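You operate a simulated robot arm through the tools that you are given. There is no shell and no other tool.

You are at the controls of a simulated two-armed robot. One attempt, no reset.

Task
Fetch the teal hand brush and set it in the white lot sixty-five carton. Turn the coder day knob to 05. Put the grey ink pack on the brown folded cardboard. Push the test block green cover shut. Put the green spacer block in the white lot fifty-nine carton. Open the check right drawer, fetch the blue cloth and set it in the inside of the check right drawer and shut the drawer again. Open the silver check right door, put the inox test piece on the upper shelf behind the check right door and shut the door again. Fetch the refill from the packing bench patch and stand it on the now bay of the order board. Take the teal wiping pad on the packing bench top and put it away on the right end of the former bench. Close the packing waste drawer. Stack the lime check card from the store bench top on top of the berry check card. Open the wash soap dispenser cover. The order is free. Set down upright: grey ink pack, refill, teal wiping pad.
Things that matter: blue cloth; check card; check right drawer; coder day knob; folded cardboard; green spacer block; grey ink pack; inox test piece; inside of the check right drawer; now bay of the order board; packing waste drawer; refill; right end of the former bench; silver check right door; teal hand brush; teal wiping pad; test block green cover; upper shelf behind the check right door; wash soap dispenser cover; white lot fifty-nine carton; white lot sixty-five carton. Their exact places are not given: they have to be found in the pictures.

Only the result counts: the job must be done as asked and must still hold three seconds after the hand-in. Knocking over, shifting, dropping, spilling or breaking anything else fails it. A push-on lid holds only when it is set on centred and level and pressed home; a screw cap is set on level and turned clockwise until tight. Flat cloth is picked up by pressing the open fingertips on it (5 to 10 N) and closing them slowly along it; thin cloth reads only 2 to 8 mm in the jaws.

Robot
Two 7-joint arms with two-finger parallel grippers on one trunk, on a base that moves. Base frame: it is fixed to the floor where the robot stands at the start and does not move with it; the origin is under the middle of the robot, x ahead of it, y to its left, z up. Lengths are in cm, angles in degrees, forces in N, time in s.
The left shoulder is at the start at [7, 13, 113.1], the right one opposite. Each reaches about 63.1 cm from its shoulder. Places, roughly: blue cloth (11x7x4 cm) [-290, -1280, 80]; check card [-625, -100, 100]; check right drawer [-280, -1200, 70]; coder day knob [-290, -920, 110]; folded cardboard (9x7x3 cm) [-270, -1270, 80]; green spacer block [-350, -1275, 75]; grey ink pack [-350, -1175, 75]; inox test piece [-275, -1250, 75]; inside of the check right drawer [-280, -1200, 60]; now bay of the order board (14x14 cm) [76, -1268, 82]; packing waste drawer [40, -1110, 20]; refill [50, -1225, 75]; right end of the former bench [-410, 500, 90]; silver check right door [-260, -1200, 40]; teal hand brush (8x3x16 cm) [50, -10, 50]; teal wiping pad (6x5x6 cm) [70, -1220, 80]; test block green cover [-350, -1250, 90]; upper shelf behind the check right door [-290, -1200, 40]; wash soap dispenser cover [-660, 600, 130]; white lot fifty-nine carton [-325, -1275, 75]; white lot sixty-five carton [-325, -250, 75]. Payload 1.57 kg a hand.
The tool frame of a hand sits at the grasp point between the pads (the TCP): z along the fingers, y along the line on which they close. The tips reach 3 cm beyond it. The gripper opens to 8 cm. The fingers are 1.7 cm wide and 1.2 cm thick; the gripper's body (4 by 8.2 cm) begins 8 cm behind the TCP.
Orientation is that of the tool frame in the base frame, as a unit quaternion [x, y, z, w]. With the fingers straight down and closing along the base's y, the tool's x points along the base's -x, its y along +y and its z along -z.

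Tools
- The arms move only by the tool move_arm. It takes "left_targets", "right_targets" or both (then of equal length, played together; a hand with none holds still); each is text: rows parted by semicolons, each of 7 numbers parted by spaces: the turn, a rotation vector about the base's x, y, z in degrees, then the shift along the base's x, y, z in cm, then the closure, from 0 (fully open) to 1 (shut). In form: rx ry rz x y z jaw; .... A call has 1 to 20 rows; each row shifts and turns the commanded pose from where the row before left it. A row lasts 0.2 s, in which the tool goes at most 5 cm and 8.6 degrees; a call with a longer step from one row to the next is refused whole, and so is a gripper value outside its range. A pose out of reach is approached as far as the arm can. The call stops where the force on the tool passes 40 N (or 10 N more than at its start, if that is more) or the arm is blocked; 0.2 s more then pass. The fingers move at their own pace (about 10.8 cm/s each) and stop on an object; they squeeze with about 42 N. The grip force told is the motor's: it shows also when the fingers shut on nothing. Time passes only in rows, and 0.2 s behind the last, so rows that do not move let the fingers close. The reply holds the time, the measured pose of the TCP, the force on the tool along the base axes, the opening and the grip force, in the units named above and with some noise, with the torque about the TCP (base axes, N m) and any sound that the robot's microphone picked up.
- Cameras (640 x 400 px; columns grow to the right, rows downward): "scene" is now at [10.05, 2.15, 132.41]; the picture's right is [0.08, -1.00, 0.00], its down [-0.91, -0.07, -0.42] and it looks along [0.42, 0.03, -0.91] (base axes); focal length 256 px, centre (320, 200). "left" rides on the left gripper at [7.2, 0.7, -12.2] in its tool frame; the picture's right is [-0.09, 1.00, 0.00], its down [-0.84, -0.08, -0.54] and it looks along [-0.54, -0.05, 0.84] (tool axes); focal length 238 px, centre (320, 200). "right" rides on the right gripper at [7.2, -0.7, -12.2] in its tool frame; the picture's right is [0.09, 1.00, 0.00], its down [-0.84, 0.08, -0.54] and it looks along [-0.54, 0.05, 0.84] (tool axes); focal length 238 px, centre (320, 200).
- get_image(camera): a new picture of that camera. No time passes.
- move_column(by): slides the trunk up (or, below 0, down) by that many cm; the arms and the scene camera ride with it, the base frame stays. It gives what a move gives, with no picture.
- drive_base(legs): drives the robot by 1 to 6 legs, each [ahead, left, turn to the left] in cm, cm and degrees, along the robot's own axes; the way and the turn of a leg run together, so that a leg with both is an arc; at most 150 cm and 180 degrees a leg. The arms and the cameras ride along, it lands a little off, and it stops where it bumps. It gives what a move gives.
- turn_head(pan, tilt): turns the head with the scene camera to pan (to the left, within 86 degrees either way) and tilt (down, from -29 to 69), counted from straight ahead of the robot. It gives what a move gives.
- probe_pixels(camera, pixels): for up to 12 pixels [column, row] of the newest picture of that camera ("zoom" is the newest enlarged one), the place [x, y, z] in the base frame of the surface seen there, good to about 0.3 cm, but the place of the scene camera against the robot may be out by one fixed shift of up to 2.5 cm in any direction. No time passes.
- enlarge(camera, box): a new picture of the part [left, top, right, bottom] of that camera's present view, enlarged. No time passes.
- hand_in(): hands the job in; it is judged then, once.

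Unless the task says otherwise, let go and move clear before handing in.

The tools are called after "Call:" by a JSON object that holds its "name" and its "arguments". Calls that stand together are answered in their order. move_arm: Moves the arms, as the interface text tells. Its arguments: {"type":"object","properties":{"left_targets":{"type":"string"},"right_targets":{"type":"string"}},"required":[]} The other tools are called the same way: move_column (by) moves the trunk up or down; drive_base (legs) drives the base; turn_head (pan, tilt) turns the head that bears the scene camera; get_image (camera) takes a picture; probe_pixels (camera, pixels) gives the place of the surface under pixels of a picture; enlarge (camera, box) takes an enlarged picture of a part of a camera's view; hand_in () hands the job in.

At the start:

```text
time_s: 0.0
left_ee_pos: [31.67, 16.14, 78.55]
left_ee_rot: [-0.013, 0.996, 0.093, 0.001]
left_ft_force: [0.4, 1.0, 0.4]
left_moment: [-0.01, 0.0, 0.0]
left_grip_width: 7.98
left_finger_force: 0.2
right_ee_pos: [28.19, -16.78, 73.98]
right_ee_rot: [0.0, 1.0, 0.0, 0.0]
right_ft_force: [0.3, 0.5, -0.5]
right_moment: [0.02, 0.0, 0.03]
right_grip_width: 7.97
right_finger_force: 0.1
trunk travel left (down, up): [-76.9, 17.1]
robot x, y, heading: [-0.22, 0.05, -0.2]
head pan, tilt (commanded): [4.7, 65.3]
```

scene: 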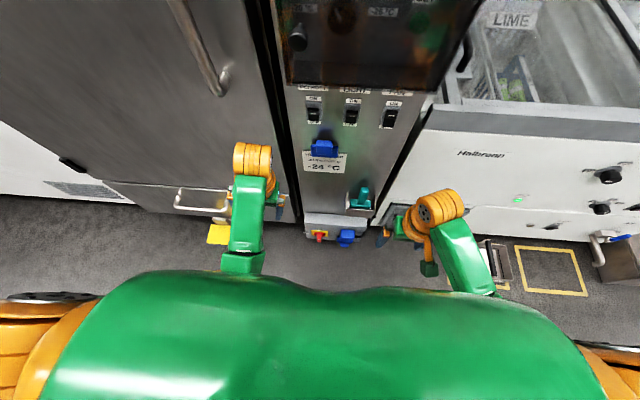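
right: 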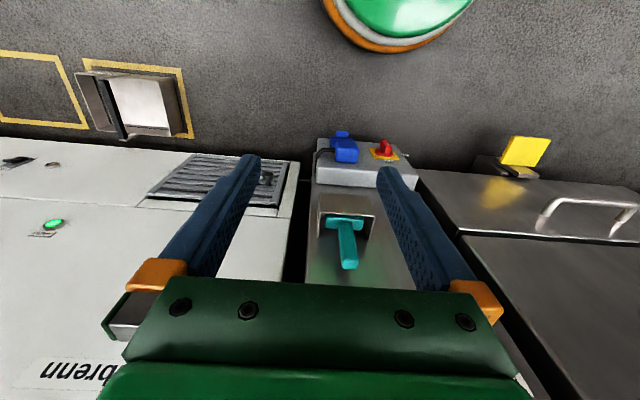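
left: 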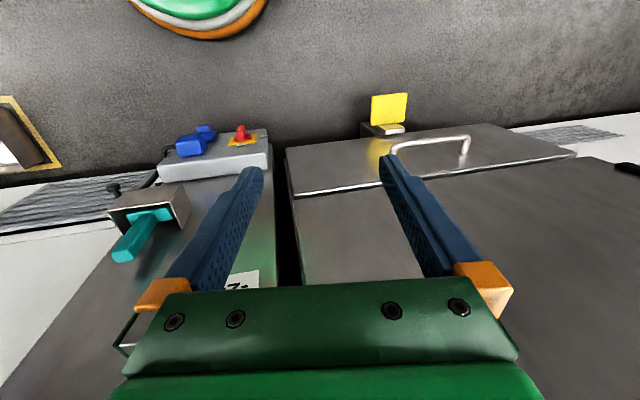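

The pictures show a teal handle standing in a small metal holder (scene about (360,197), right camera about (345,240)), which is probably the hand brush. I'll look closer and probe it before moving.

Call:
{"name": "enlarge", "arguments": {"camera": "scene", "box": [280, 120, 440, 260]}}

Call:
{"name": "enlarge", "arguments": {"camera": "right", "box": [280, 120, 440, 300]}}

Call:
{"name": "get_image", "arguments": {"camera": "scene"}}

Call:
{"name": "get_image", "arguments": {"camera": "right"}}

Call:
{"name": "probe_pixels", "arguments": {"camera": "right", "pixels": [[345, 225], [348, 250], [349, 266], [330, 218], [365, 218], [320, 195], [375, 208], [318, 228], [375, 235], [345, 200]]}}

```text
2.86 times, centred on (360, 190) of scene
```

zoom: 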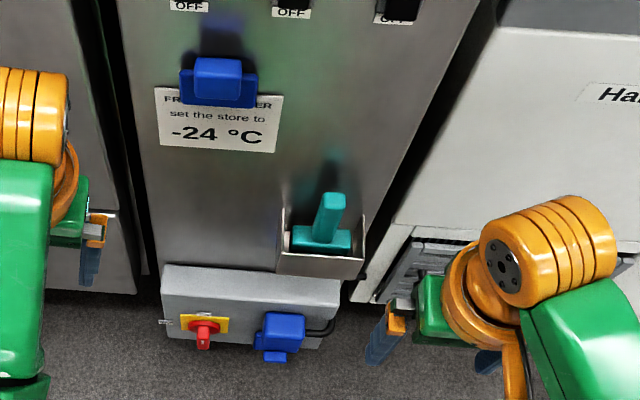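

```text
2.22 times, centred on (360, 210) of right
```

zoom: 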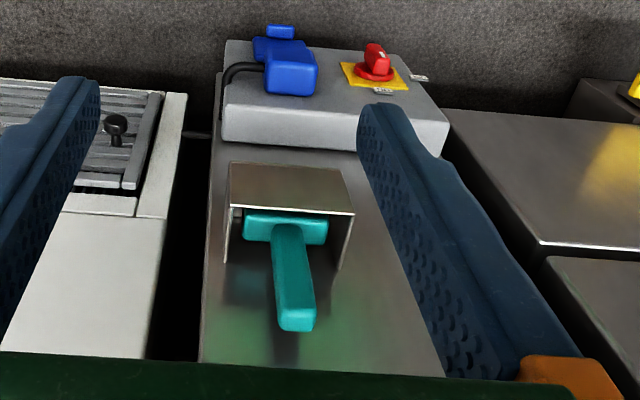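

```text
taken
```

scene: 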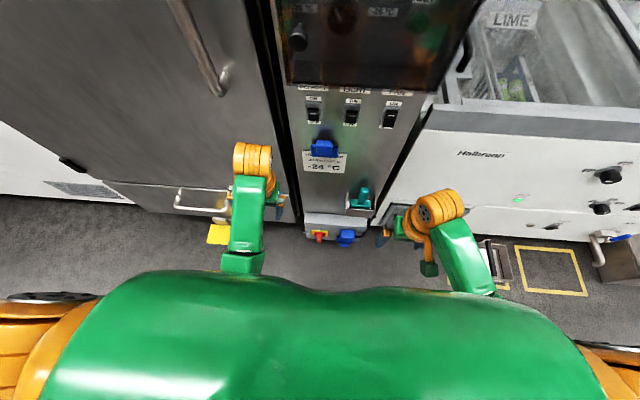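

```text
taken
```

right: 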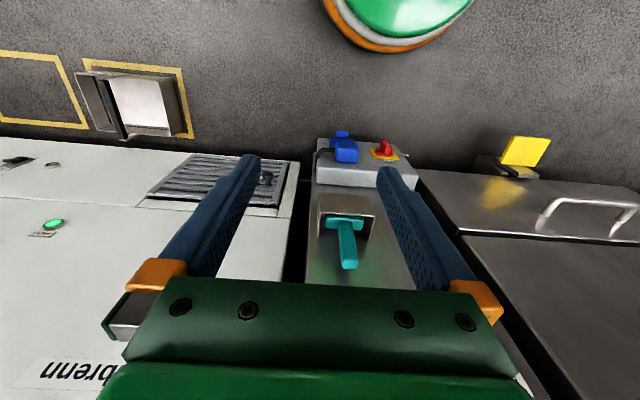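

```text
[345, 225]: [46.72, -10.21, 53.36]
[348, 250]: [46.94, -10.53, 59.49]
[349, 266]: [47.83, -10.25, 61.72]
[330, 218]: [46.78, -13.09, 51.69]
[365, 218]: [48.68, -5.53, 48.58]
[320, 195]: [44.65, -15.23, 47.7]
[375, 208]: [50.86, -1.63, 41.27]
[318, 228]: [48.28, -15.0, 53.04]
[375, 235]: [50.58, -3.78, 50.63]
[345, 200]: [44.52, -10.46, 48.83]
```

The brush stands bristles-down in a wall holder, with its handle at about (48, -10.3) and its top near z 62. I'll probe the handle and the wall more closely to plan the grasp.

Call:
{"name": "enlarge", "arguments": {"camera": "right", "box": [300, 180, 400, 280]}}

Call:
{"name": "probe_pixels", "arguments": {"camera": "scene", "pixels": [[363, 188], [361, 195], [352, 202], [370, 202], [340, 190], [385, 180], [345, 170], [375, 165], [322, 145], [390, 118]]}}

```text
4.00 times, centred on (350, 230) of right
```

zoom: 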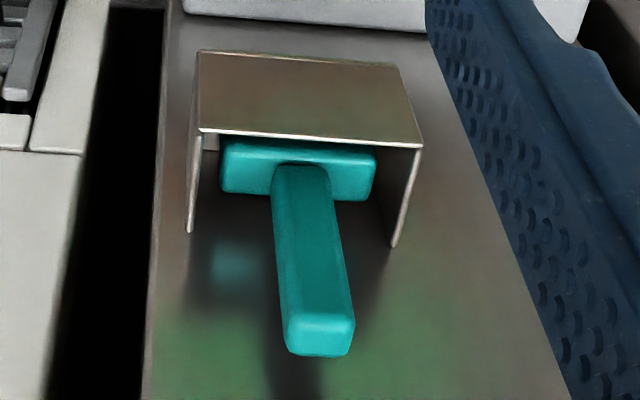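

```text
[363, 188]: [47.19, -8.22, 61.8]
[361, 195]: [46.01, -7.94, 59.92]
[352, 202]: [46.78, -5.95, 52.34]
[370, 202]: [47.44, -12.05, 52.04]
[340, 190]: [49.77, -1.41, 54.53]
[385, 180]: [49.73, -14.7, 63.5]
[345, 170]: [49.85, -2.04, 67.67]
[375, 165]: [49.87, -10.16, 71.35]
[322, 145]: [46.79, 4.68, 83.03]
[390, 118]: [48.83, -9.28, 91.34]
```

Call:
{"name": "probe_pixels", "arguments": {"camera": "zoom", "pixels": [[300, 200], [310, 290], [318, 322], [318, 345], [287, 300], [346, 300], [290, 350], [352, 345], [240, 180], [360, 190], [240, 155], [230, 280]]}}

```text
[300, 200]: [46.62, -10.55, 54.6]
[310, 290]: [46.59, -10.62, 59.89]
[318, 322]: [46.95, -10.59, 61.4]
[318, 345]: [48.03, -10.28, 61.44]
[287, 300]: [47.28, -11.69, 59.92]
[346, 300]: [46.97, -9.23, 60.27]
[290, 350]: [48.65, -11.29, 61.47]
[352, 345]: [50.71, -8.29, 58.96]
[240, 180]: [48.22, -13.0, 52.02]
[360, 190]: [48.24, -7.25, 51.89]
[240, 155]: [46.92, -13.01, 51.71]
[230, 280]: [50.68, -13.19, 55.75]
```

The handle measures x 46.6–49, y -11.9 to -9.1, top z 61.5, and the wall is at x 50.7. The scene camera reads about (-0.9, +2.1, +0.4) off. I'll lower the trunk so the handle is comfortably in reach.

Call:
{"name": "move_column", "arguments": {"by": -20}}

```text
time_s: 2.2
left_ee_pos: [31.69, 16.39, 58.58]
left_ee_rot: [-0.016, 0.995, 0.095, 0.0]
left_ft_force: [-0.1, -0.8, 0.5]
left_moment: [0.03, 0.03, -0.03]
left_grip_width: 8.01
left_finger_force: 0.2
right_ee_pos: [28.16, -16.83, 53.9]
right_ee_rot: [0.0, 1.0, 0.0, 0.0]
right_ft_force: [0.9, -0.2, 0.8]
right_moment: [-0.01, -0.02, 0.02]
right_grip_width: 8.01
right_finger_force: 0.1
trunk travel left (down, up): [-56.9, 37.1]
robot x, y, heading: [0.41, -0.2, -0.1]
head pan, tilt (commanded): [4.7, 65.3]
```

The right hand is at (28.2, -16.8, 53.9). I'll raise it above the handle top, tilt it 20° forward, and move over the handle with the jaw open.

Call:
{"name": "move_arm", "arguments": {"right_targets": "0 -5 0 0 0 3.5 0; 0 -5 0 0 0 3.5 0; 0 -5 0 0 0 3.5 0; 0 -5 0 0 0 3.5 0; 0 0 0 3.5 1.3 0 0; 0 0 0 3.5 1.3 0 0; 0 0 0 3.5 1.3 0 0; 0 0 0 3.5 1.3 0 0; 0 0 0 3.5 1.2 0 0; 0 0 0 0 0 0 0"}}

Call:
{"name": "get_image", "arguments": {"camera": "right"}}

```text
time_s: 4.4
left_ee_pos: [31.75, 16.23, 58.42]
left_ee_rot: [-0.016, 0.995, 0.095, 0.002]
left_ft_force: [-0.5, 0.1, 0.6]
left_moment: [0.05, -0.02, 0.0]
left_grip_width: 8.0
left_finger_force: 0.1
right_ee_pos: [47.83, -10.16, 67.22]
right_ee_rot: [0.0, 0.985, 0.0, 0.175]
right_ft_force: [-0.5, -0.5, 0.3]
right_moment: [-0.01, -0.03, 0.02]
right_grip_width: 7.98
right_finger_force: 0.0
right hand out of reach, approached as far as the arm can: row 4
trunk travel left (down, up): [-56.9, 37.1]
robot x, y, heading: [0.07, -0.0, 0.2]
head pan, tilt (commanded): [4.7, 65.3]
```

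```text
taken
```

right: 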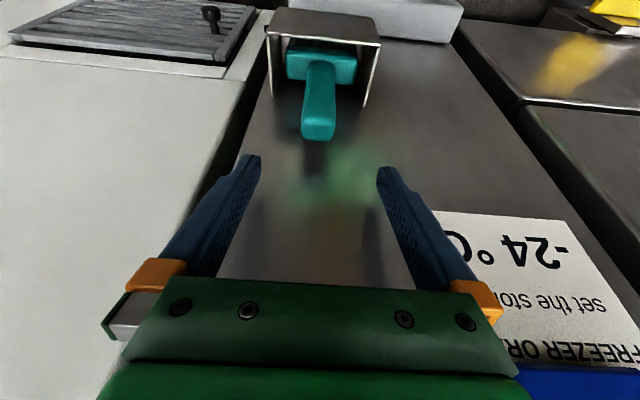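

The handle sits between the fingertips in the picture (about (318,130)). I'll probe it again from this view before going down.

Call:
{"name": "probe_pixels", "arguments": {"camera": "right", "pixels": [[318, 128], [318, 118], [318, 90], [306, 125], [334, 125], [300, 160], [300, 65], [345, 65]]}}

```text
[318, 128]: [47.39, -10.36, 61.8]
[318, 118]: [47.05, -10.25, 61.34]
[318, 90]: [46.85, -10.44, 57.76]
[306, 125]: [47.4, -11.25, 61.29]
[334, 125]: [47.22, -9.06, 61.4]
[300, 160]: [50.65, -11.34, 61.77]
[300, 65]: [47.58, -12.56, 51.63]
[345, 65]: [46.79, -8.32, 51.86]
```

The handle centre is y -10.3. I'll go straight down about 9.5 cm and close.

Call:
{"name": "move_arm", "arguments": {"right_targets": "0 0 0 -0.05 0 -3.2 0; 0 0 0 -0.05 0 -3.2 0; 0 0 0 0 0 -3.1 0; 0 0 0 0 0 0 0.3; 0 0 0 0 0 0 0.6; 0 0 0 0 0 0 1; 0 0 0 0 0 0 1; 0 0 0 0 0 0 1; 0 0 0 0 0 0 1"}}

Call:
{"name": "get_image", "arguments": {"camera": "right"}}

```text
time_s: 6.4
left_ee_pos: [31.76, 16.36, 58.57]
left_ee_rot: [-0.016, 0.995, 0.095, 0.001]
left_ft_force: [0.4, 0.1, 1.1]
left_moment: [0.01, 0.01, -0.02]
left_grip_width: 8.01
left_finger_force: 0.0
right_ee_pos: [47.8, -10.03, 57.65]
right_ee_rot: [0.0, 0.985, 0.001, 0.174]
right_ft_force: [0.1, 1.0, -0.4]
right_moment: [0.02, 0.03, -0.01]
right_grip_width: 2.56
right_finger_force: 36.9
trunk travel left (down, up): [-56.9, 37.1]
robot x, y, heading: [-0.0, -0.06, -0.0]
head pan, tilt (commanded): [4.7, 65.3]
```

```text
taken
```

right: 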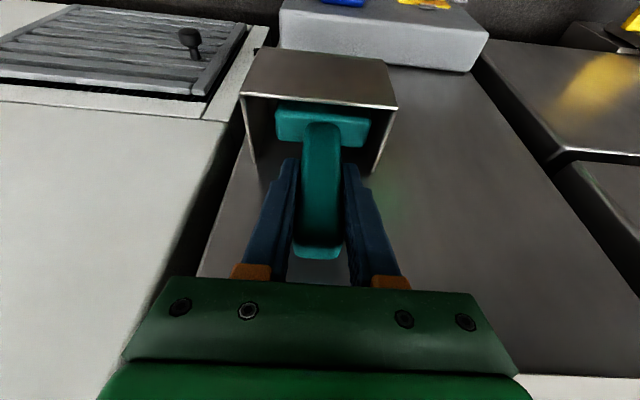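

The jaw stopped at 2.56 cm on the handle, so the brush is held. I'll lift it straight up out of the holder, then pull back.

Call:
{"name": "move_arm", "arguments": {"right_targets": "0 0 0 0 0 2 1; 0 0 0 0 0 3 1; 0 0 0 0 0 3 1; 0 0 0 0 0 3 1; 0 0 0 0 0 3 1; 0 0 0 -4 -1 0 1; 0 0 0 -4 -1 0 1; 0 0 0 -4 -1 0 1; 0 0 0 -4 -1 0 1; 0 0 0 -3 -1 0 1"}}

Call:
{"name": "get_image", "arguments": {"camera": "right"}}

Call:
{"name": "get_image", "arguments": {"camera": "scene"}}

```text
time_s: 8.6
left_ee_pos: [31.83, 16.42, 58.61]
left_ee_rot: [-0.016, 0.995, 0.095, 0.0]
left_ft_force: [-0.1, 0.5, 0.6]
left_moment: [0.01, 0.01, -0.01]
left_grip_width: 7.99
left_finger_force: 0.1
right_ee_pos: [31.06, -14.42, 71.53]
right_ee_rot: [0.0, 0.985, 0.0, 0.172]
right_ft_force: [0.2, -0.4, -1.3]
right_moment: [0.03, 0.0, 0.03]
right_grip_width: 2.54
right_finger_force: 37.0
right hand out of reach, approached as far as the arm can: row 10
trunk travel left (down, up): [-56.9, 37.1]
robot x, y, heading: [-0.04, -0.04, -0.0]
head pan, tilt (commanded): [4.7, 65.3]
```

```text
taken
```

right: 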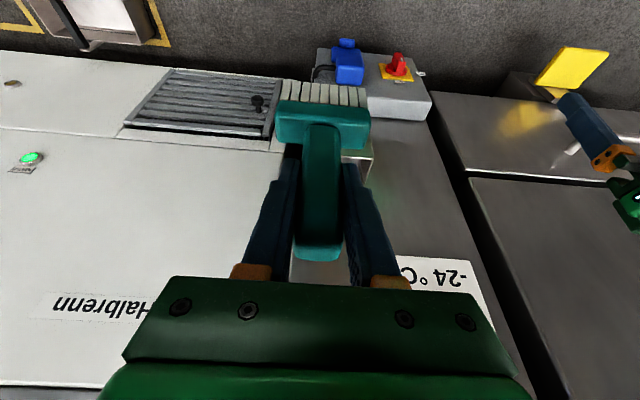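

```text
taken
```

scene: 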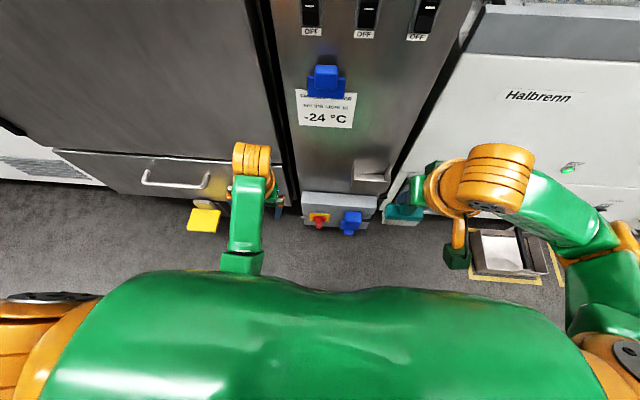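

The brush is free and held (bristles clear of the holder in the right picture). I'll look around to plan the drive.

Call:
{"name": "turn_head", "arguments": {"pan": -86, "tilt": 15}}

Call:
{"name": "get_image", "arguments": {"camera": "scene"}}

Call:
{"name": "turn_head", "arguments": {"pan": 86, "tilt": 15}}

Call:
{"name": "get_image", "arguments": {"camera": "scene"}}

Call:
{"name": "turn_head", "arguments": {"pan": 0, "tilt": 15}}

Call:
{"name": "get_image", "arguments": {"camera": "scene"}}

```text
time_s: 10.2
left_ee_pos: [31.69, 16.46, 58.64]
left_ee_rot: [-0.016, 0.995, 0.094, 0.0]
left_ft_force: [-0.6, 0.2, 0.3]
left_moment: [0.01, -0.01, 0.02]
left_grip_width: 7.97
left_finger_force: 0.0
right_ee_pos: [31.04, -14.41, 71.67]
right_ee_rot: [0.0, 0.985, -0.001, 0.173]
right_ft_force: [0.0, -0.9, -0.9]
right_moment: [0.0, 0.03, -0.02]
right_grip_width: 2.53
right_finger_force: 37.0
trunk travel left (down, up): [-56.9, 37.1]
robot x, y, heading: [-0.21, -0.02, 0.1]
head pan, tilt (commanded): [-85.9, 15.0]
```

```text
taken
```

scene: 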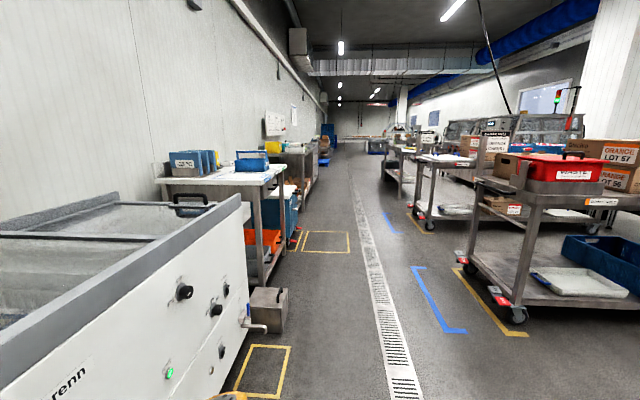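

```text
time_s: 12.8
left_ee_pos: [31.72, 16.26, 58.54]
left_ee_rot: [-0.016, 0.995, 0.095, 0.0]
left_ft_force: [0.1, -0.5, -0.2]
left_moment: [-0.01, -0.03, -0.03]
left_grip_width: 7.98
left_finger_force: 0.1
right_ee_pos: [30.98, -14.51, 71.64]
right_ee_rot: [0.0, 0.985, -0.001, 0.173]
right_ft_force: [-0.7, 0.8, -0.7]
right_moment: [0.02, 0.02, 0.0]
right_grip_width: 2.59
right_finger_force: 36.7
trunk travel left (down, up): [-56.9, 37.1]
robot x, y, heading: [0.05, 0.38, 0.3]
head pan, tilt (commanded): [85.9, 15.0]
```

```text
taken
```

scene: 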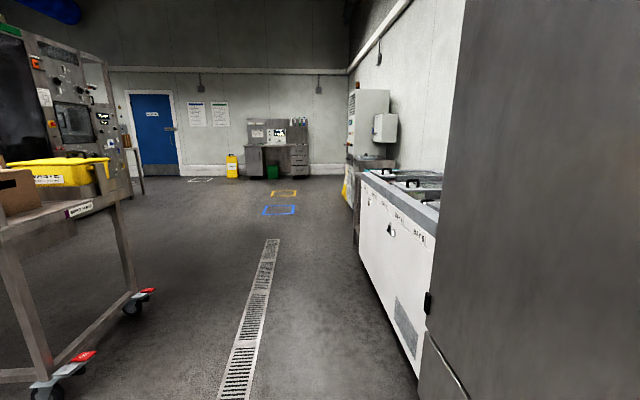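

```text
time_s: 14.4
left_ee_pos: [31.66, 16.37, 58.45]
left_ee_rot: [-0.016, 0.995, 0.095, 0.001]
left_ft_force: [-0.1, 0.3, 0.0]
left_moment: [-0.01, -0.02, 0.04]
left_grip_width: 7.98
left_finger_force: 0.0
right_ee_pos: [31.03, -14.43, 71.6]
right_ee_rot: [0.0, 0.985, -0.001, 0.172]
right_ft_force: [-0.6, 0.2, -0.7]
right_moment: [0.02, 0.01, -0.03]
right_grip_width: 2.57
right_finger_force: 37.1
trunk travel left (down, up): [-56.9, 37.1]
robot x, y, heading: [0.05, -0.18, -0.0]
head pan, tilt (commanded): [0.0, 15.0]
```

```text
taken
```

scene: 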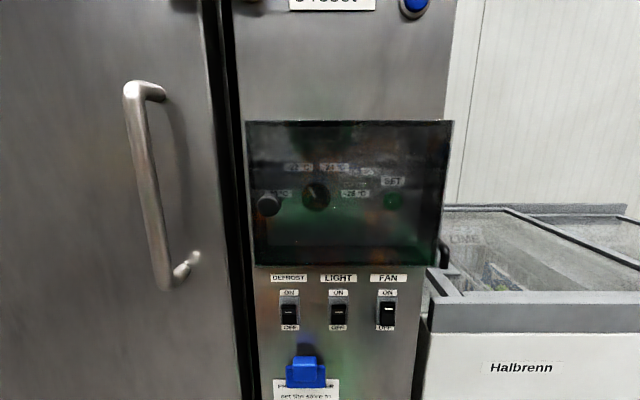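

The right view (pan -86) shows an aisle with a drain, carts on the far side, and orange lot cartons. I'll look again that way and probe the obstacle positions before driving.

Call:
{"name": "turn_head", "arguments": {"pan": -86, "tilt": 20}}

Call:
{"name": "get_image", "arguments": {"camera": "scene"}}

Call:
{"name": "enlarge", "arguments": {"camera": "scene", "box": [380, 60, 640, 240]}}

Call:
{"name": "probe_pixels", "arguments": {"camera": "scene", "pixels": [[515, 290], [462, 230], [425, 205], [580, 160], [630, 130], [500, 150], [440, 135], [280, 290], [395, 350], [290, 160], [515, 105], [605, 170]]}}

```text
time_s: 16.0
left_ee_pos: [31.68, 16.4, 58.49]
left_ee_rot: [-0.016, 0.995, 0.096, 0.0]
left_ft_force: [0.2, -0.7, 0.6]
left_moment: [-0.04, 0.01, 0.01]
left_grip_width: 8.0
left_finger_force: 0.0
right_ee_pos: [30.93, -14.46, 71.57]
right_ee_rot: [0.0, 0.985, 0.0, 0.173]
right_ft_force: [0.3, -0.2, -1.0]
right_moment: [-0.01, -0.02, 0.01]
right_grip_width: 2.59
right_finger_force: 37.0
trunk travel left (down, up): [-56.9, 37.1]
robot x, y, heading: [0.02, -0.14, 0.1]
head pan, tilt (commanded): [-85.9, 20.0]
```

```text
taken
```

scene: 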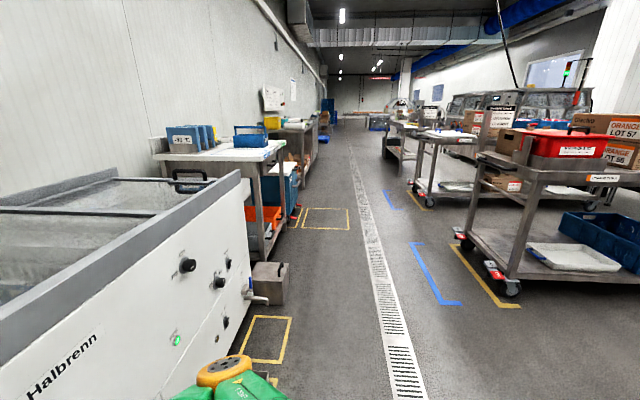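

```text
2.22 times, centred on (510, 150) of scene
```

zoom: 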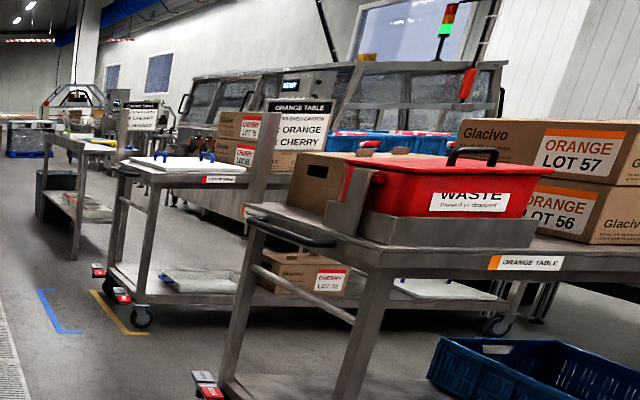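

```text
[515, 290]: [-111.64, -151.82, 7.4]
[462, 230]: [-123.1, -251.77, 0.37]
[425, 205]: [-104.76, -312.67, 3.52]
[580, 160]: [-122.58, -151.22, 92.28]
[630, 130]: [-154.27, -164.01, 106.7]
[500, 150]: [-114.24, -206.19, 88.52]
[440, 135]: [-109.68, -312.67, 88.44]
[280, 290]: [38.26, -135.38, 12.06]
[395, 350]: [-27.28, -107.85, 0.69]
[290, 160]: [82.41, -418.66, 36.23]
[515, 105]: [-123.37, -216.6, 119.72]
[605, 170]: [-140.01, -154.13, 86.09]
```

The aisle runs x +40 to about -110, with the carts on its far side from y -150 onward. I'll back into the aisle, turn right to face along -y, and look across toward the carton at (-325,-250).

Call:
{"name": "drive_base", "arguments": {"legs": [[-40, 0, 0], [0, 0, -90]]}}

Call:
{"name": "turn_head", "arguments": {"pan": -70, "tilt": 15}}

Call:
{"name": "get_image", "arguments": {"camera": "scene"}}

Call:
{"name": "turn_head", "arguments": {"pan": 0, "tilt": 10}}

Call:
{"name": "get_image", "arguments": {"camera": "scene"}}

```text
time_s: 22.3
left_ee_pos: [-23.5, -31.72, 58.53]
left_ee_rot: [0.693, 0.714, 0.067, 0.067]
left_ft_force: [-0.5, 0.3, -0.1]
left_moment: [0.01, 0.04, 0.01]
left_grip_width: 7.99
left_finger_force: 0.0
right_ee_pos: [-54.45, -30.89, 71.64]
right_ee_rot: [0.698, 0.695, -0.123, 0.121]
right_ft_force: [-0.2, 0.4, -0.9]
right_moment: [0.03, 0.01, -0.01]
right_grip_width: 2.56
right_finger_force: 36.6
trunk travel left (down, up): [-56.9, 37.1]
robot x, y, heading: [-39.55, 0.23, -89.9]
head pan, tilt (commanded): [-85.9, 20.0]
```

```text
time_s: 23.1
left_ee_pos: [-23.49, -31.62, 58.4]
left_ee_rot: [0.694, 0.713, 0.068, 0.068]
left_ft_force: [-0.2, -0.9, -0.6]
left_moment: [0.02, -0.02, -0.03]
left_grip_width: 8.03
left_finger_force: 0.1
right_ee_pos: [-54.48, -30.92, 71.68]
right_ee_rot: [0.698, 0.695, -0.123, 0.121]
right_ft_force: [0.2, -0.7, -0.3]
right_moment: [0.01, 0.0, -0.04]
right_grip_width: 2.57
right_finger_force: 36.6
trunk travel left (down, up): [-56.9, 37.1]
robot x, y, heading: [-39.89, 0.32, -90.4]
head pan, tilt (commanded): [-70.0, 15.0]
```

```text
taken
```

scene: 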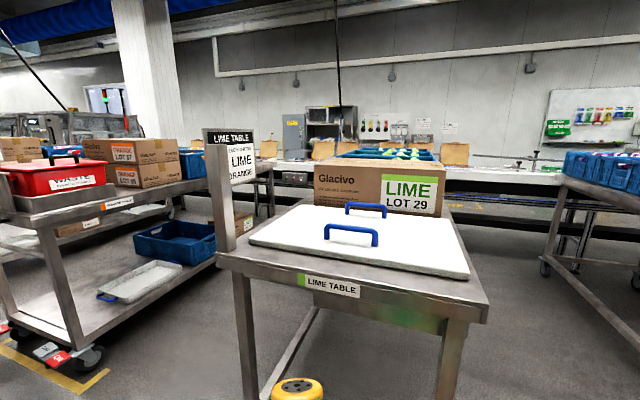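

```text
time_s: 24.5
left_ee_pos: [-23.48, -31.64, 58.46]
left_ee_rot: [0.693, 0.714, 0.068, 0.068]
left_ft_force: [0.4, 0.9, -0.8]
left_moment: [0.01, -0.01, -0.05]
left_grip_width: 8.01
left_finger_force: 0.1
right_ee_pos: [-54.37, -30.83, 71.59]
right_ee_rot: [0.698, 0.695, -0.123, 0.122]
right_ft_force: [-0.2, 0.3, -0.9]
right_moment: [-0.03, -0.01, 0.01]
right_grip_width: 2.55
right_finger_force: 36.7
trunk travel left (down, up): [-56.9, 37.1]
robot x, y, heading: [-39.91, -0.2, -90.5]
head pan, tilt (commanded): [0.0, 10.0]
```

```text
taken
```

scene: 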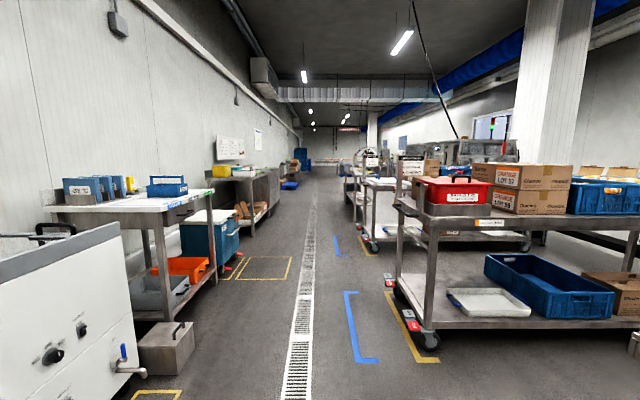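

The Lime table, an orange table and a far bench are in view. I'll look at the middle direction and enlarge to find white cartons.

Call:
{"name": "turn_head", "arguments": {"pan": -50, "tilt": 8}}

Call:
{"name": "enlarge", "arguments": {"camera": "scene", "box": [0, 60, 320, 260]}}

Call:
{"name": "enlarge", "arguments": {"camera": "scene", "box": [320, 60, 640, 260]}}

Call:
{"name": "turn_head", "arguments": {"pan": -86, "tilt": 8}}

Call:
{"name": "enlarge", "arguments": {"camera": "scene", "box": [320, 60, 640, 260]}}

```text
time_s: 25.7
left_ee_pos: [-23.47, -31.76, 58.47]
left_ee_rot: [0.694, 0.714, 0.067, 0.068]
left_ft_force: [0.1, 0.7, -0.6]
left_moment: [-0.02, -0.01, -0.01]
left_grip_width: 8.0
left_finger_force: 0.0
right_ee_pos: [-54.36, -30.84, 71.61]
right_ee_rot: [0.698, 0.695, -0.123, 0.121]
right_ft_force: [0.4, 0.2, -1.5]
right_moment: [0.03, 0.02, 0.0]
right_grip_width: 2.55
right_finger_force: 36.9
trunk travel left (down, up): [-56.9, 37.1]
robot x, y, heading: [-40.14, 0.01, -90.0]
head pan, tilt (commanded): [-50.0, 8.0]
```

```text
2.00 times, centred on (160, 160) of scene
```

zoom: 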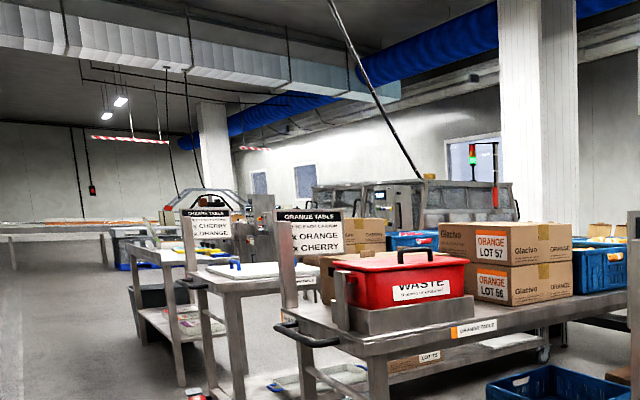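

```text
2.00 times, centred on (480, 160) of scene
```

zoom: 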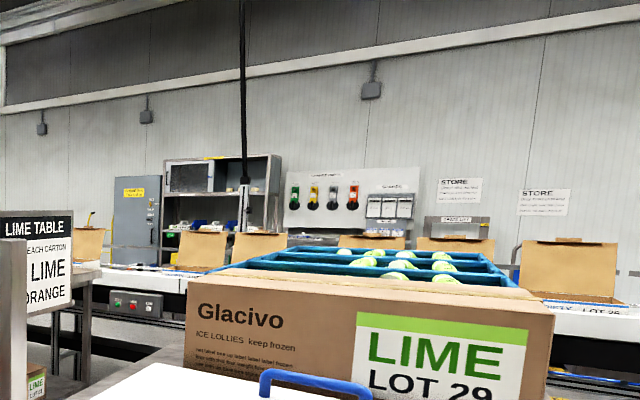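

```text
time_s: 26.7
left_ee_pos: [-23.44, -31.69, 58.54]
left_ee_rot: [0.694, 0.714, 0.068, 0.068]
left_ft_force: [0.3, 0.1, 0.5]
left_moment: [-0.02, -0.01, 0.04]
left_grip_width: 8.01
left_finger_force: 0.1
right_ee_pos: [-54.49, -30.88, 71.58]
right_ee_rot: [0.698, 0.695, -0.122, 0.121]
right_ft_force: [0.2, -0.4, -0.8]
right_moment: [-0.05, -0.01, 0.01]
right_grip_width: 2.59
right_finger_force: 36.9
trunk travel left (down, up): [-56.9, 37.1]
robot x, y, heading: [-39.68, 0.66, -90.3]
head pan, tilt (commanded): [-85.9, 8.0]
```

```text
2.00 times, centred on (480, 160) of scene
```

zoom: 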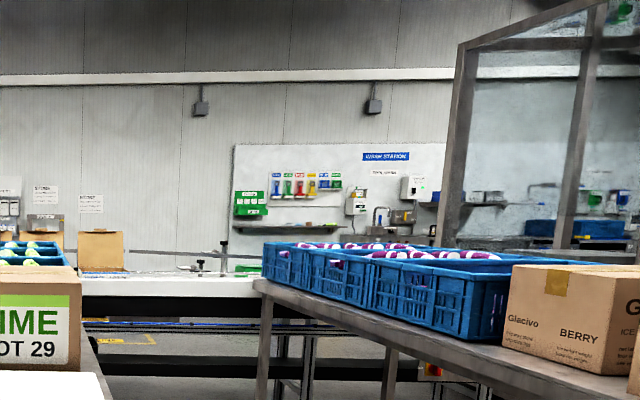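

A conveyor with open, flap-up cartons runs behind the tables, probably at x about -325. I'll probe the Lime/Orange table gap and the conveyor edges.

Call:
{"name": "turn_head", "arguments": {"pan": -62, "tilt": 22}}

Call:
{"name": "get_image", "arguments": {"camera": "scene"}}

```text
time_s: 27.6
left_ee_pos: [-23.4, -31.71, 58.56]
left_ee_rot: [0.694, 0.714, 0.068, 0.068]
left_ft_force: [0.1, 0.1, -0.6]
left_moment: [0.0, 0.0, 0.0]
left_grip_width: 8.0
left_finger_force: 0.0
right_ee_pos: [-54.4, -30.91, 71.59]
right_ee_rot: [0.698, 0.695, -0.124, 0.121]
right_ft_force: [-0.2, -0.2, -1.1]
right_moment: [-0.02, 0.0, 0.02]
right_grip_width: 2.56
right_finger_force: 37.2
trunk travel left (down, up): [-56.9, 37.1]
robot x, y, heading: [-39.86, 0.35, -90.1]
head pan, tilt (commanded): [-62.0, 22.0]
```

```text
taken
```

scene: 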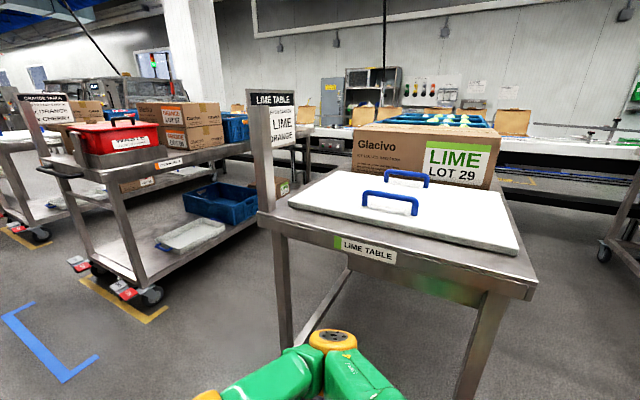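

Call:
{"name": "probe_pixels", "arguments": {"camera": "scene", "pixels": [[152, 296], [240, 235], [248, 140], [275, 235], [264, 212], [528, 290], [430, 160], [320, 152], [600, 155], [395, 105], [240, 105], [180, 165]]}}

Call:
{"name": "probe_pixels", "arguments": {"camera": "scene", "pixels": [[505, 140], [365, 115], [512, 118], [340, 240], [500, 190], [610, 250], [632, 200], [295, 190], [220, 330], [560, 320]]}}

```text
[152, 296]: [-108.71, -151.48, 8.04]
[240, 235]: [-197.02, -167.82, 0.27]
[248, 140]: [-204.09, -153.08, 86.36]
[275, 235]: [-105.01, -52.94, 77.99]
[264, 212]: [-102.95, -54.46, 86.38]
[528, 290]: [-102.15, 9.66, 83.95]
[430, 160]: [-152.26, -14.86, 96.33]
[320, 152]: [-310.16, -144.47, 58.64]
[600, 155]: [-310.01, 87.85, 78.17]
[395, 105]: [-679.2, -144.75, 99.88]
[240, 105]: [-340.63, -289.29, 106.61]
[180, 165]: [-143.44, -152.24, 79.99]
```

```text
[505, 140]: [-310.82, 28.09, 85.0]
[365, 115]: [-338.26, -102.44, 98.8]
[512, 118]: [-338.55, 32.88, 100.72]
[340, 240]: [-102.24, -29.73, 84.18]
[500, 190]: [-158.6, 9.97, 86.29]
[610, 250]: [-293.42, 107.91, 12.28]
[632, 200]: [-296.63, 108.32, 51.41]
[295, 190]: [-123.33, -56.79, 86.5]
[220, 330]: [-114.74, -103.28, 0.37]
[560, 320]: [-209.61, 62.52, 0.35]
```

The gap between the Lime table (left edge y -57) and the Orange table (y -151) is about 94 cm. The conveyor's near edge is x -310, with cartons centred near x -325. I'll drive to the gap and face it.

Call:
{"name": "drive_base", "arguments": {"legs": [[104, 0, 0], [0, 0, -90]]}}

Call:
{"name": "turn_head", "arguments": {"pan": 0, "tilt": 25}}

Call:
{"name": "get_image", "arguments": {"camera": "scene"}}

```text
time_s: 36.8
left_ee_pos: [-71.8, -121.01, 58.46]
left_ee_rot: [0.995, 0.019, 0.0, 0.096]
left_ft_force: [-0.2, -0.2, 0.3]
left_moment: [-0.03, -0.01, 0.02]
left_grip_width: 8.03
left_finger_force: 0.0
right_ee_pos: [-71.17, -90.18, 71.55]
right_ee_rot: [0.985, 0.003, -0.173, -0.001]
right_ft_force: [0.9, 0.1, -0.5]
right_moment: [0.02, -0.01, 0.01]
right_grip_width: 2.58
right_finger_force: 37.1
trunk travel left (down, up): [-56.9, 37.1]
robot x, y, heading: [-40.22, -104.19, -179.9]
head pan, tilt (commanded): [-62.0, 22.0]
```

```text
time_s: 38.1
left_ee_pos: [-71.56, -121.03, 58.51]
left_ee_rot: [0.995, 0.019, 0.0, 0.096]
left_ft_force: [-0.2, -0.4, 0.1]
left_moment: [0.0, 0.0, -0.01]
left_grip_width: 8.01
left_finger_force: 0.0
right_ee_pos: [-71.2, -89.99, 71.65]
right_ee_rot: [0.985, 0.003, -0.174, 0.0]
right_ft_force: [0.0, -0.5, -0.6]
right_moment: [-0.01, -0.03, -0.03]
right_grip_width: 2.57
right_finger_force: 37.4
trunk travel left (down, up): [-56.9, 37.1]
robot x, y, heading: [-40.2, -104.59, -179.7]
head pan, tilt (commanded): [0.0, 25.0]
```

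```text
taken
```

scene: 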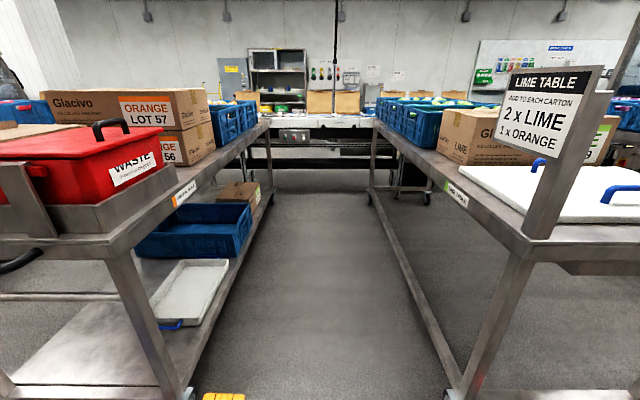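

The gap runs straight ahead between the two tables. I'll probe both inner edges and the far end.

Call:
{"name": "probe_pixels", "arguments": {"camera": "scene", "pixels": [[185, 192], [262, 130], [455, 180], [380, 130], [185, 395], [450, 395], [270, 195], [370, 195], [295, 150], [320, 105], [440, 110], [20, 258]]}}

Call:
{"name": "enlarge", "arguments": {"camera": "scene", "box": [200, 40, 440, 190]}}

```text
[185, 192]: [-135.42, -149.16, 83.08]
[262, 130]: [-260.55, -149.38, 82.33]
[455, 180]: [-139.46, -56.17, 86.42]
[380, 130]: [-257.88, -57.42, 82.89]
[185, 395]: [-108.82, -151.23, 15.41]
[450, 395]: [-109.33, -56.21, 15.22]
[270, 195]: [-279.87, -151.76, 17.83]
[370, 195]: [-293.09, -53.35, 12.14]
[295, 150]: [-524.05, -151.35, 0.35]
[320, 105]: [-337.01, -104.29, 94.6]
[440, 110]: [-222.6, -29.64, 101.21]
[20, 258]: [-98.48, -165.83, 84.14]
```

```text
2.67 times, centred on (320, 115) of scene
```

zoom: 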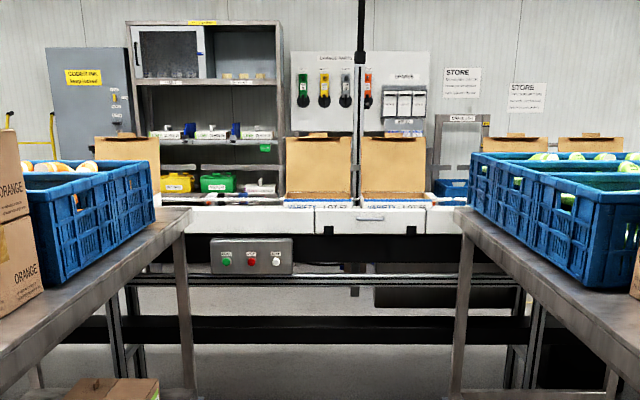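

The tables reach almost to the conveyor, so each gap is a separate bay. The carton at y -250 should be reached from the next gap. I'll strafe left along the aisle to y about -258.

Call:
{"name": "drive_base", "arguments": {"legs": [[0, 150, 0]]}}

Call:
{"name": "get_image", "arguments": {"camera": "scene"}}

Call:
{"name": "enlarge", "arguments": {"camera": "scene", "box": [200, 40, 440, 190]}}

```text
time_s: 45.5
left_ee_pos: [-69.33, -269.99, 58.48]
left_ee_rot: [0.995, 0.026, 0.001, 0.096]
left_ft_force: [0.3, -0.1, 0.1]
left_moment: [-0.04, -0.01, 0.0]
left_grip_width: 8.02
left_finger_force: 0.1
right_ee_pos: [-69.38, -239.16, 71.56]
right_ee_rot: [0.985, 0.01, -0.172, 0.0]
right_ft_force: [-0.2, 0.9, -1.3]
right_moment: [0.02, 0.01, -0.02]
right_grip_width: 2.54
right_finger_force: 36.7
trunk travel left (down, up): [-56.9, 37.1]
robot x, y, heading: [-38.15, -253.01, -178.9]
head pan, tilt (commanded): [0.0, 25.0]
```

```text
taken
```

scene: 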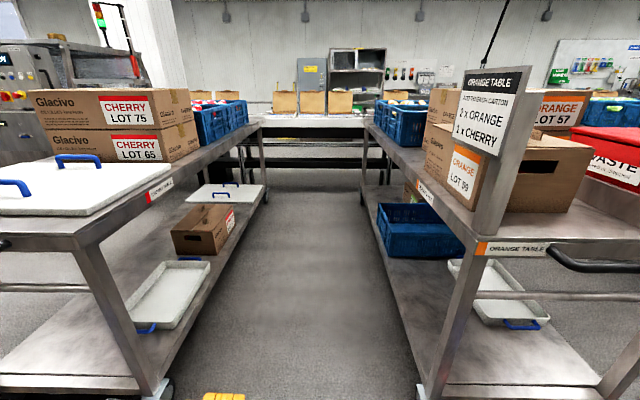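

```text
2.67 times, centred on (320, 115) of scene
```

zoom: 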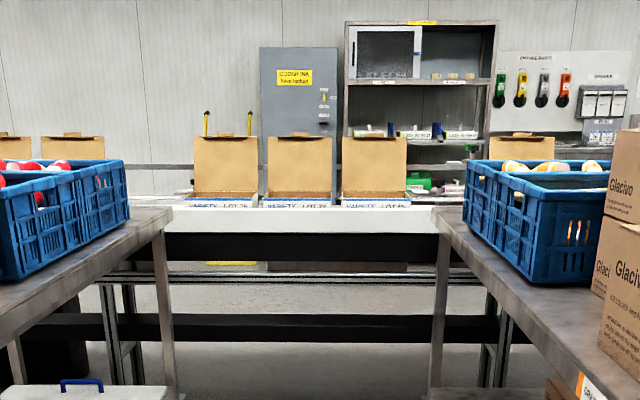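

Three open cartons stand on the conveyor in this bay, and their lot labels aren't readable yet. I'll probe the gap edges, then drive in.

Call:
{"name": "probe_pixels", "arguments": {"camera": "scene", "pixels": [[150, 197], [255, 135], [470, 230], [375, 135], [155, 390], [430, 385], [275, 145], [355, 185], [475, 262], [285, 103], [312, 103], [340, 103]]}}

```text
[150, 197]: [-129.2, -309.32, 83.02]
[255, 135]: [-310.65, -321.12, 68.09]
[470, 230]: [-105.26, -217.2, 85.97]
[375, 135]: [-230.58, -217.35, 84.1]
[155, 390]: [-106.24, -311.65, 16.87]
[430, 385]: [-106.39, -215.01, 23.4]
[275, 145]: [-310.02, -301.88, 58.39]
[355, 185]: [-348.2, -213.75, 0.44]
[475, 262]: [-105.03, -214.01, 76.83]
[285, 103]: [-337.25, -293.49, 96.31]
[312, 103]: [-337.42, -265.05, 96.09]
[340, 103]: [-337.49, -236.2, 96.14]
```

The bay runs y -310 to -216 (centre -263). Before squeezing in I'll check my own width by looking down at the arms.

Call:
{"name": "turn_head", "arguments": {"pan": -70, "tilt": 60}}

Call:
{"name": "get_image", "arguments": {"camera": "scene"}}

Call:
{"name": "turn_head", "arguments": {"pan": 70, "tilt": 60}}

Call:
{"name": "get_image", "arguments": {"camera": "scene"}}

```text
time_s: 46.9
left_ee_pos: [-69.3, -270.04, 58.54]
left_ee_rot: [0.995, 0.027, 0.001, 0.097]
left_ft_force: [-0.3, -0.2, 0.6]
left_moment: [0.02, 0.02, 0.01]
left_grip_width: 7.98
left_finger_force: 0.1
right_ee_pos: [-69.31, -239.02, 71.64]
right_ee_rot: [0.985, 0.01, -0.173, 0.002]
right_ft_force: [0.9, -0.6, -0.9]
right_moment: [-0.03, 0.02, 0.05]
right_grip_width: 2.56
right_finger_force: 37.1
trunk travel left (down, up): [-56.9, 37.1]
robot x, y, heading: [-38.01, -252.81, -179.2]
head pan, tilt (commanded): [-70.0, 60.0]
```

```text
taken
```

scene: 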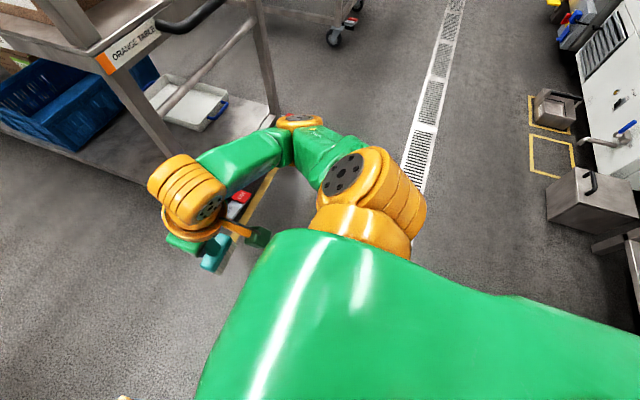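

```text
time_s: 49.1
left_ee_pos: [-69.23, -270.06, 58.6]
left_ee_rot: [0.995, 0.026, 0.001, 0.096]
left_ft_force: [-0.2, 0.7, -0.4]
left_moment: [0.04, -0.01, 0.01]
left_grip_width: 7.98
left_finger_force: 0.0
right_ee_pos: [-69.31, -238.96, 71.65]
right_ee_rot: [0.985, 0.01, -0.172, 0.001]
right_ft_force: [0.5, 0.6, -1.2]
right_moment: [0.02, 0.0, -0.05]
right_grip_width: 2.56
right_finger_force: 36.7
trunk travel left (down, up): [-56.9, 37.1]
robot x, y, heading: [-37.96, -252.97, -178.8]
head pan, tilt (commanded): [70.0, 60.0]
```

```text
taken
```

scene: 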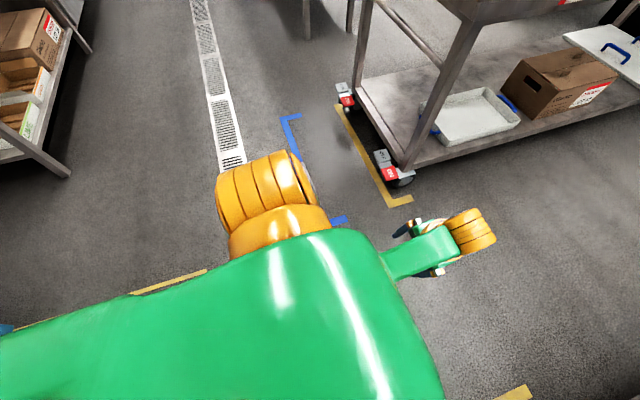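

The right elbow sticks out at pixel (300,120). I'll probe the lateral extents on both sides.

Call:
{"name": "probe_pixels", "arguments": {"camera": "scene", "pixels": [[215, 190], [240, 170], [280, 155], [310, 195], [475, 230], [250, 240], [340, 110]]}}

Call:
{"name": "turn_head", "arguments": {"pan": -70, "tilt": 60}}

Call:
{"name": "get_image", "arguments": {"camera": "scene"}}

Call:
{"name": "probe_pixels", "arguments": {"camera": "scene", "pixels": [[300, 118], [345, 150], [300, 140], [240, 150], [420, 210], [185, 165], [380, 170], [240, 235], [270, 75], [130, 180]]}}

```text
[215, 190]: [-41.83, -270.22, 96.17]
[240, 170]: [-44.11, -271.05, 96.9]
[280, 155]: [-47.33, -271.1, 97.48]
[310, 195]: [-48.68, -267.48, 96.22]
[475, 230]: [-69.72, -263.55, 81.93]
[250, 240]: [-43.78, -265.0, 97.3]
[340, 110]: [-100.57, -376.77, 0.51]
```

```text
time_s: 51.4
left_ee_pos: [-69.48, -269.9, 58.46]
left_ee_rot: [0.995, 0.026, 0.001, 0.096]
left_ft_force: [-0.1, -0.2, -1.1]
left_moment: [0.0, 0.01, 0.02]
left_grip_width: 7.99
left_finger_force: 0.1
right_ee_pos: [-69.35, -239.02, 71.6]
right_ee_rot: [0.985, 0.009, -0.173, 0.001]
right_ft_force: [0.5, 1.6, -0.4]
right_moment: [-0.03, -0.01, 0.0]
right_grip_width: 2.56
right_finger_force: 36.6
trunk travel left (down, up): [-56.9, 37.1]
robot x, y, heading: [-38.12, -252.92, -179.1]
head pan, tilt (commanded): [-70.0, 60.0]
```

```text
taken
```

scene: 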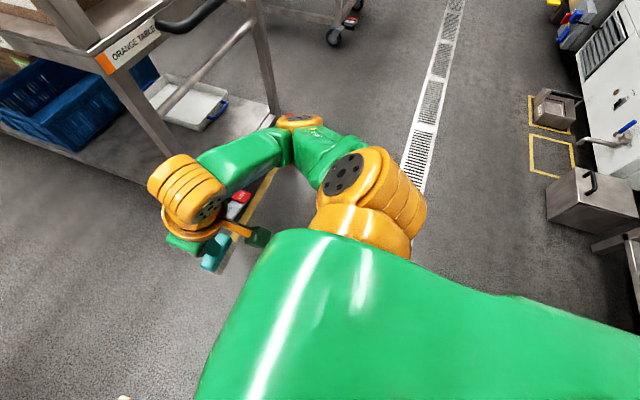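

```text
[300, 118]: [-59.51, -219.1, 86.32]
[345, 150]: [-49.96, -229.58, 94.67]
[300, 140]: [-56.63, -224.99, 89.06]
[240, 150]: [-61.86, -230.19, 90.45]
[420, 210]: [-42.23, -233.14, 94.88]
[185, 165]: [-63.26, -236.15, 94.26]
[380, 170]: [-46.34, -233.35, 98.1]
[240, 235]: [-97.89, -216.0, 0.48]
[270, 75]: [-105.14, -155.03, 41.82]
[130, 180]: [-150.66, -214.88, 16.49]
```

The right elbow reaches about 35 cm right of centre and the left side about 19 cm, so the 94 cm bay is fine at y about -265. I'll raise the trunk 22 cm and lift the left hand so both hands clear the conveyor, then drive partway in.

Call:
{"name": "move_column", "arguments": {"by": 22}}

Call:
{"name": "move_arm", "arguments": {"left_targets": "0 0 0 0 0 4 0; 0 0 0 0 0 4 0; 0 0 0 0 0 4 0; 0 0 0 0 0 4 0; 0 0 0 0 0 4 0"}}

Call:
{"name": "drive_base", "arguments": {"legs": [[0, 9, -1], [120, 0, 0]]}}

Call:
{"name": "turn_head", "arguments": {"pan": 0, "tilt": 25}}

Call:
{"name": "get_image", "arguments": {"camera": "scene"}}

Call:
{"name": "enlarge", "arguments": {"camera": "scene", "box": [180, 40, 440, 200]}}

```text
time_s: 53.7
left_ee_pos: [-69.46, -270.12, 80.53]
left_ee_rot: [0.995, 0.027, 0.0, 0.096]
left_ft_force: [-0.7, 0.0, -0.4]
left_moment: [-0.01, 0.0, 0.01]
left_grip_width: 8.01
left_finger_force: 0.1
right_ee_pos: [-69.33, -239.0, 93.52]
right_ee_rot: [0.985, 0.01, -0.174, 0.001]
right_ft_force: [0.3, 0.3, -1.0]
right_moment: [0.0, 0.01, 0.01]
right_grip_width: 2.55
right_finger_force: 36.9
trunk travel left (down, up): [-78.9, 15.1]
robot x, y, heading: [-38.13, -252.79, -178.9]
head pan, tilt (commanded): [-70.0, 60.0]
```

```text
time_s: 54.1
left_ee_pos: [-69.2, -277.36, 83.06]
left_ee_rot: [0.982, 0.045, 0.009, 0.184]
left_ft_force: [0.6, -0.2, -0.1]
left_moment: [0.0, 0.01, 0.0]
left_grip_width: 8.01
left_finger_force: 0.1
left hand out of reach, approached as far as the arm can: row 1, 2
right_ee_pos: [-69.29, -239.08, 93.57]
right_ee_rot: [0.985, 0.01, -0.173, 0.001]
right_ft_force: [0.5, 0.3, -1.1]
right_moment: [0.03, -0.01, 0.01]
right_grip_width: 2.54
right_finger_force: 36.6
trunk travel left (down, up): [-78.9, 15.1]
robot x, y, heading: [-38.2, -252.7, -178.8]
head pan, tilt (commanded): [-70.0, 60.0]
stopped in row 2 (left hand): the arm was blocked; the commanded pose is now the measured one
```

```text
time_s: 60.9
left_ee_pos: [-190.01, -285.18, 83.19]
left_ee_rot: [0.982, 0.031, 0.006, 0.185]
left_ft_force: [-0.5, 0.5, -0.2]
left_moment: [0.03, -0.01, 0.01]
left_grip_width: 8.02
left_finger_force: 0.0
right_ee_pos: [-189.28, -247.17, 93.67]
right_ee_rot: [0.985, -0.003, -0.173, -0.001]
right_ft_force: [-0.7, 0.2, -1.0]
right_moment: [0.01, 0.03, 0.02]
right_grip_width: 2.53
right_finger_force: 37.2
trunk travel left (down, up): [-78.9, 15.1]
robot x, y, heading: [-158.72, -262.15, 179.7]
head pan, tilt (commanded): [-70.0, 60.0]
```

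```text
time_s: 62.4
left_ee_pos: [-190.07, -285.22, 83.1]
left_ee_rot: [0.982, 0.032, 0.006, 0.185]
left_ft_force: [-0.4, -0.4, -0.5]
left_moment: [0.01, 0.02, 0.0]
left_grip_width: 7.99
left_finger_force: 0.0
right_ee_pos: [-189.24, -247.1, 93.6]
right_ee_rot: [0.985, -0.003, -0.173, -0.002]
right_ft_force: [-0.8, 0.4, -0.2]
right_moment: [-0.01, -0.03, -0.03]
right_grip_width: 2.55
right_finger_force: 37.0
trunk travel left (down, up): [-78.9, 15.1]
robot x, y, heading: [-158.41, -261.65, 179.8]
head pan, tilt (commanded): [0.0, 25.0]
```

```text
taken
```

scene: 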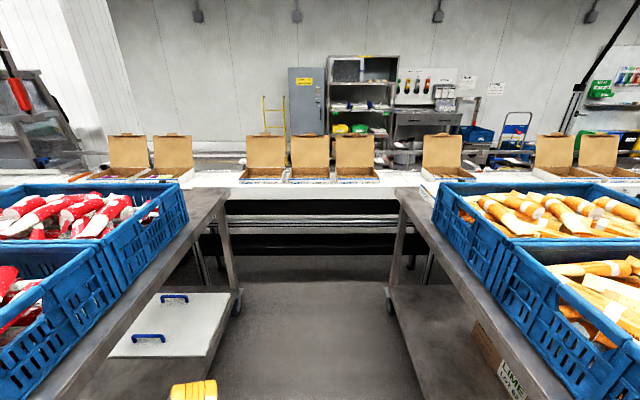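

```text
2.46 times, centred on (310, 120) of scene
```

zoom: 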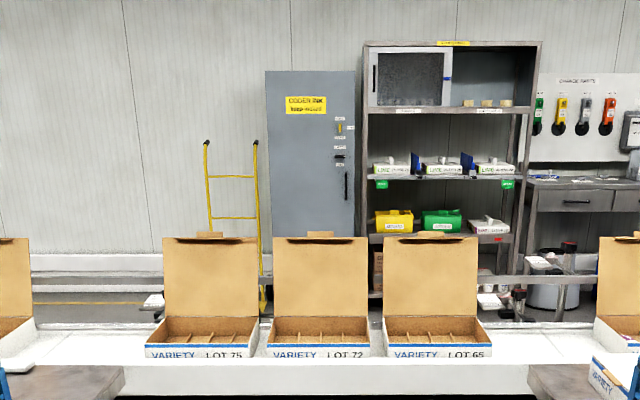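

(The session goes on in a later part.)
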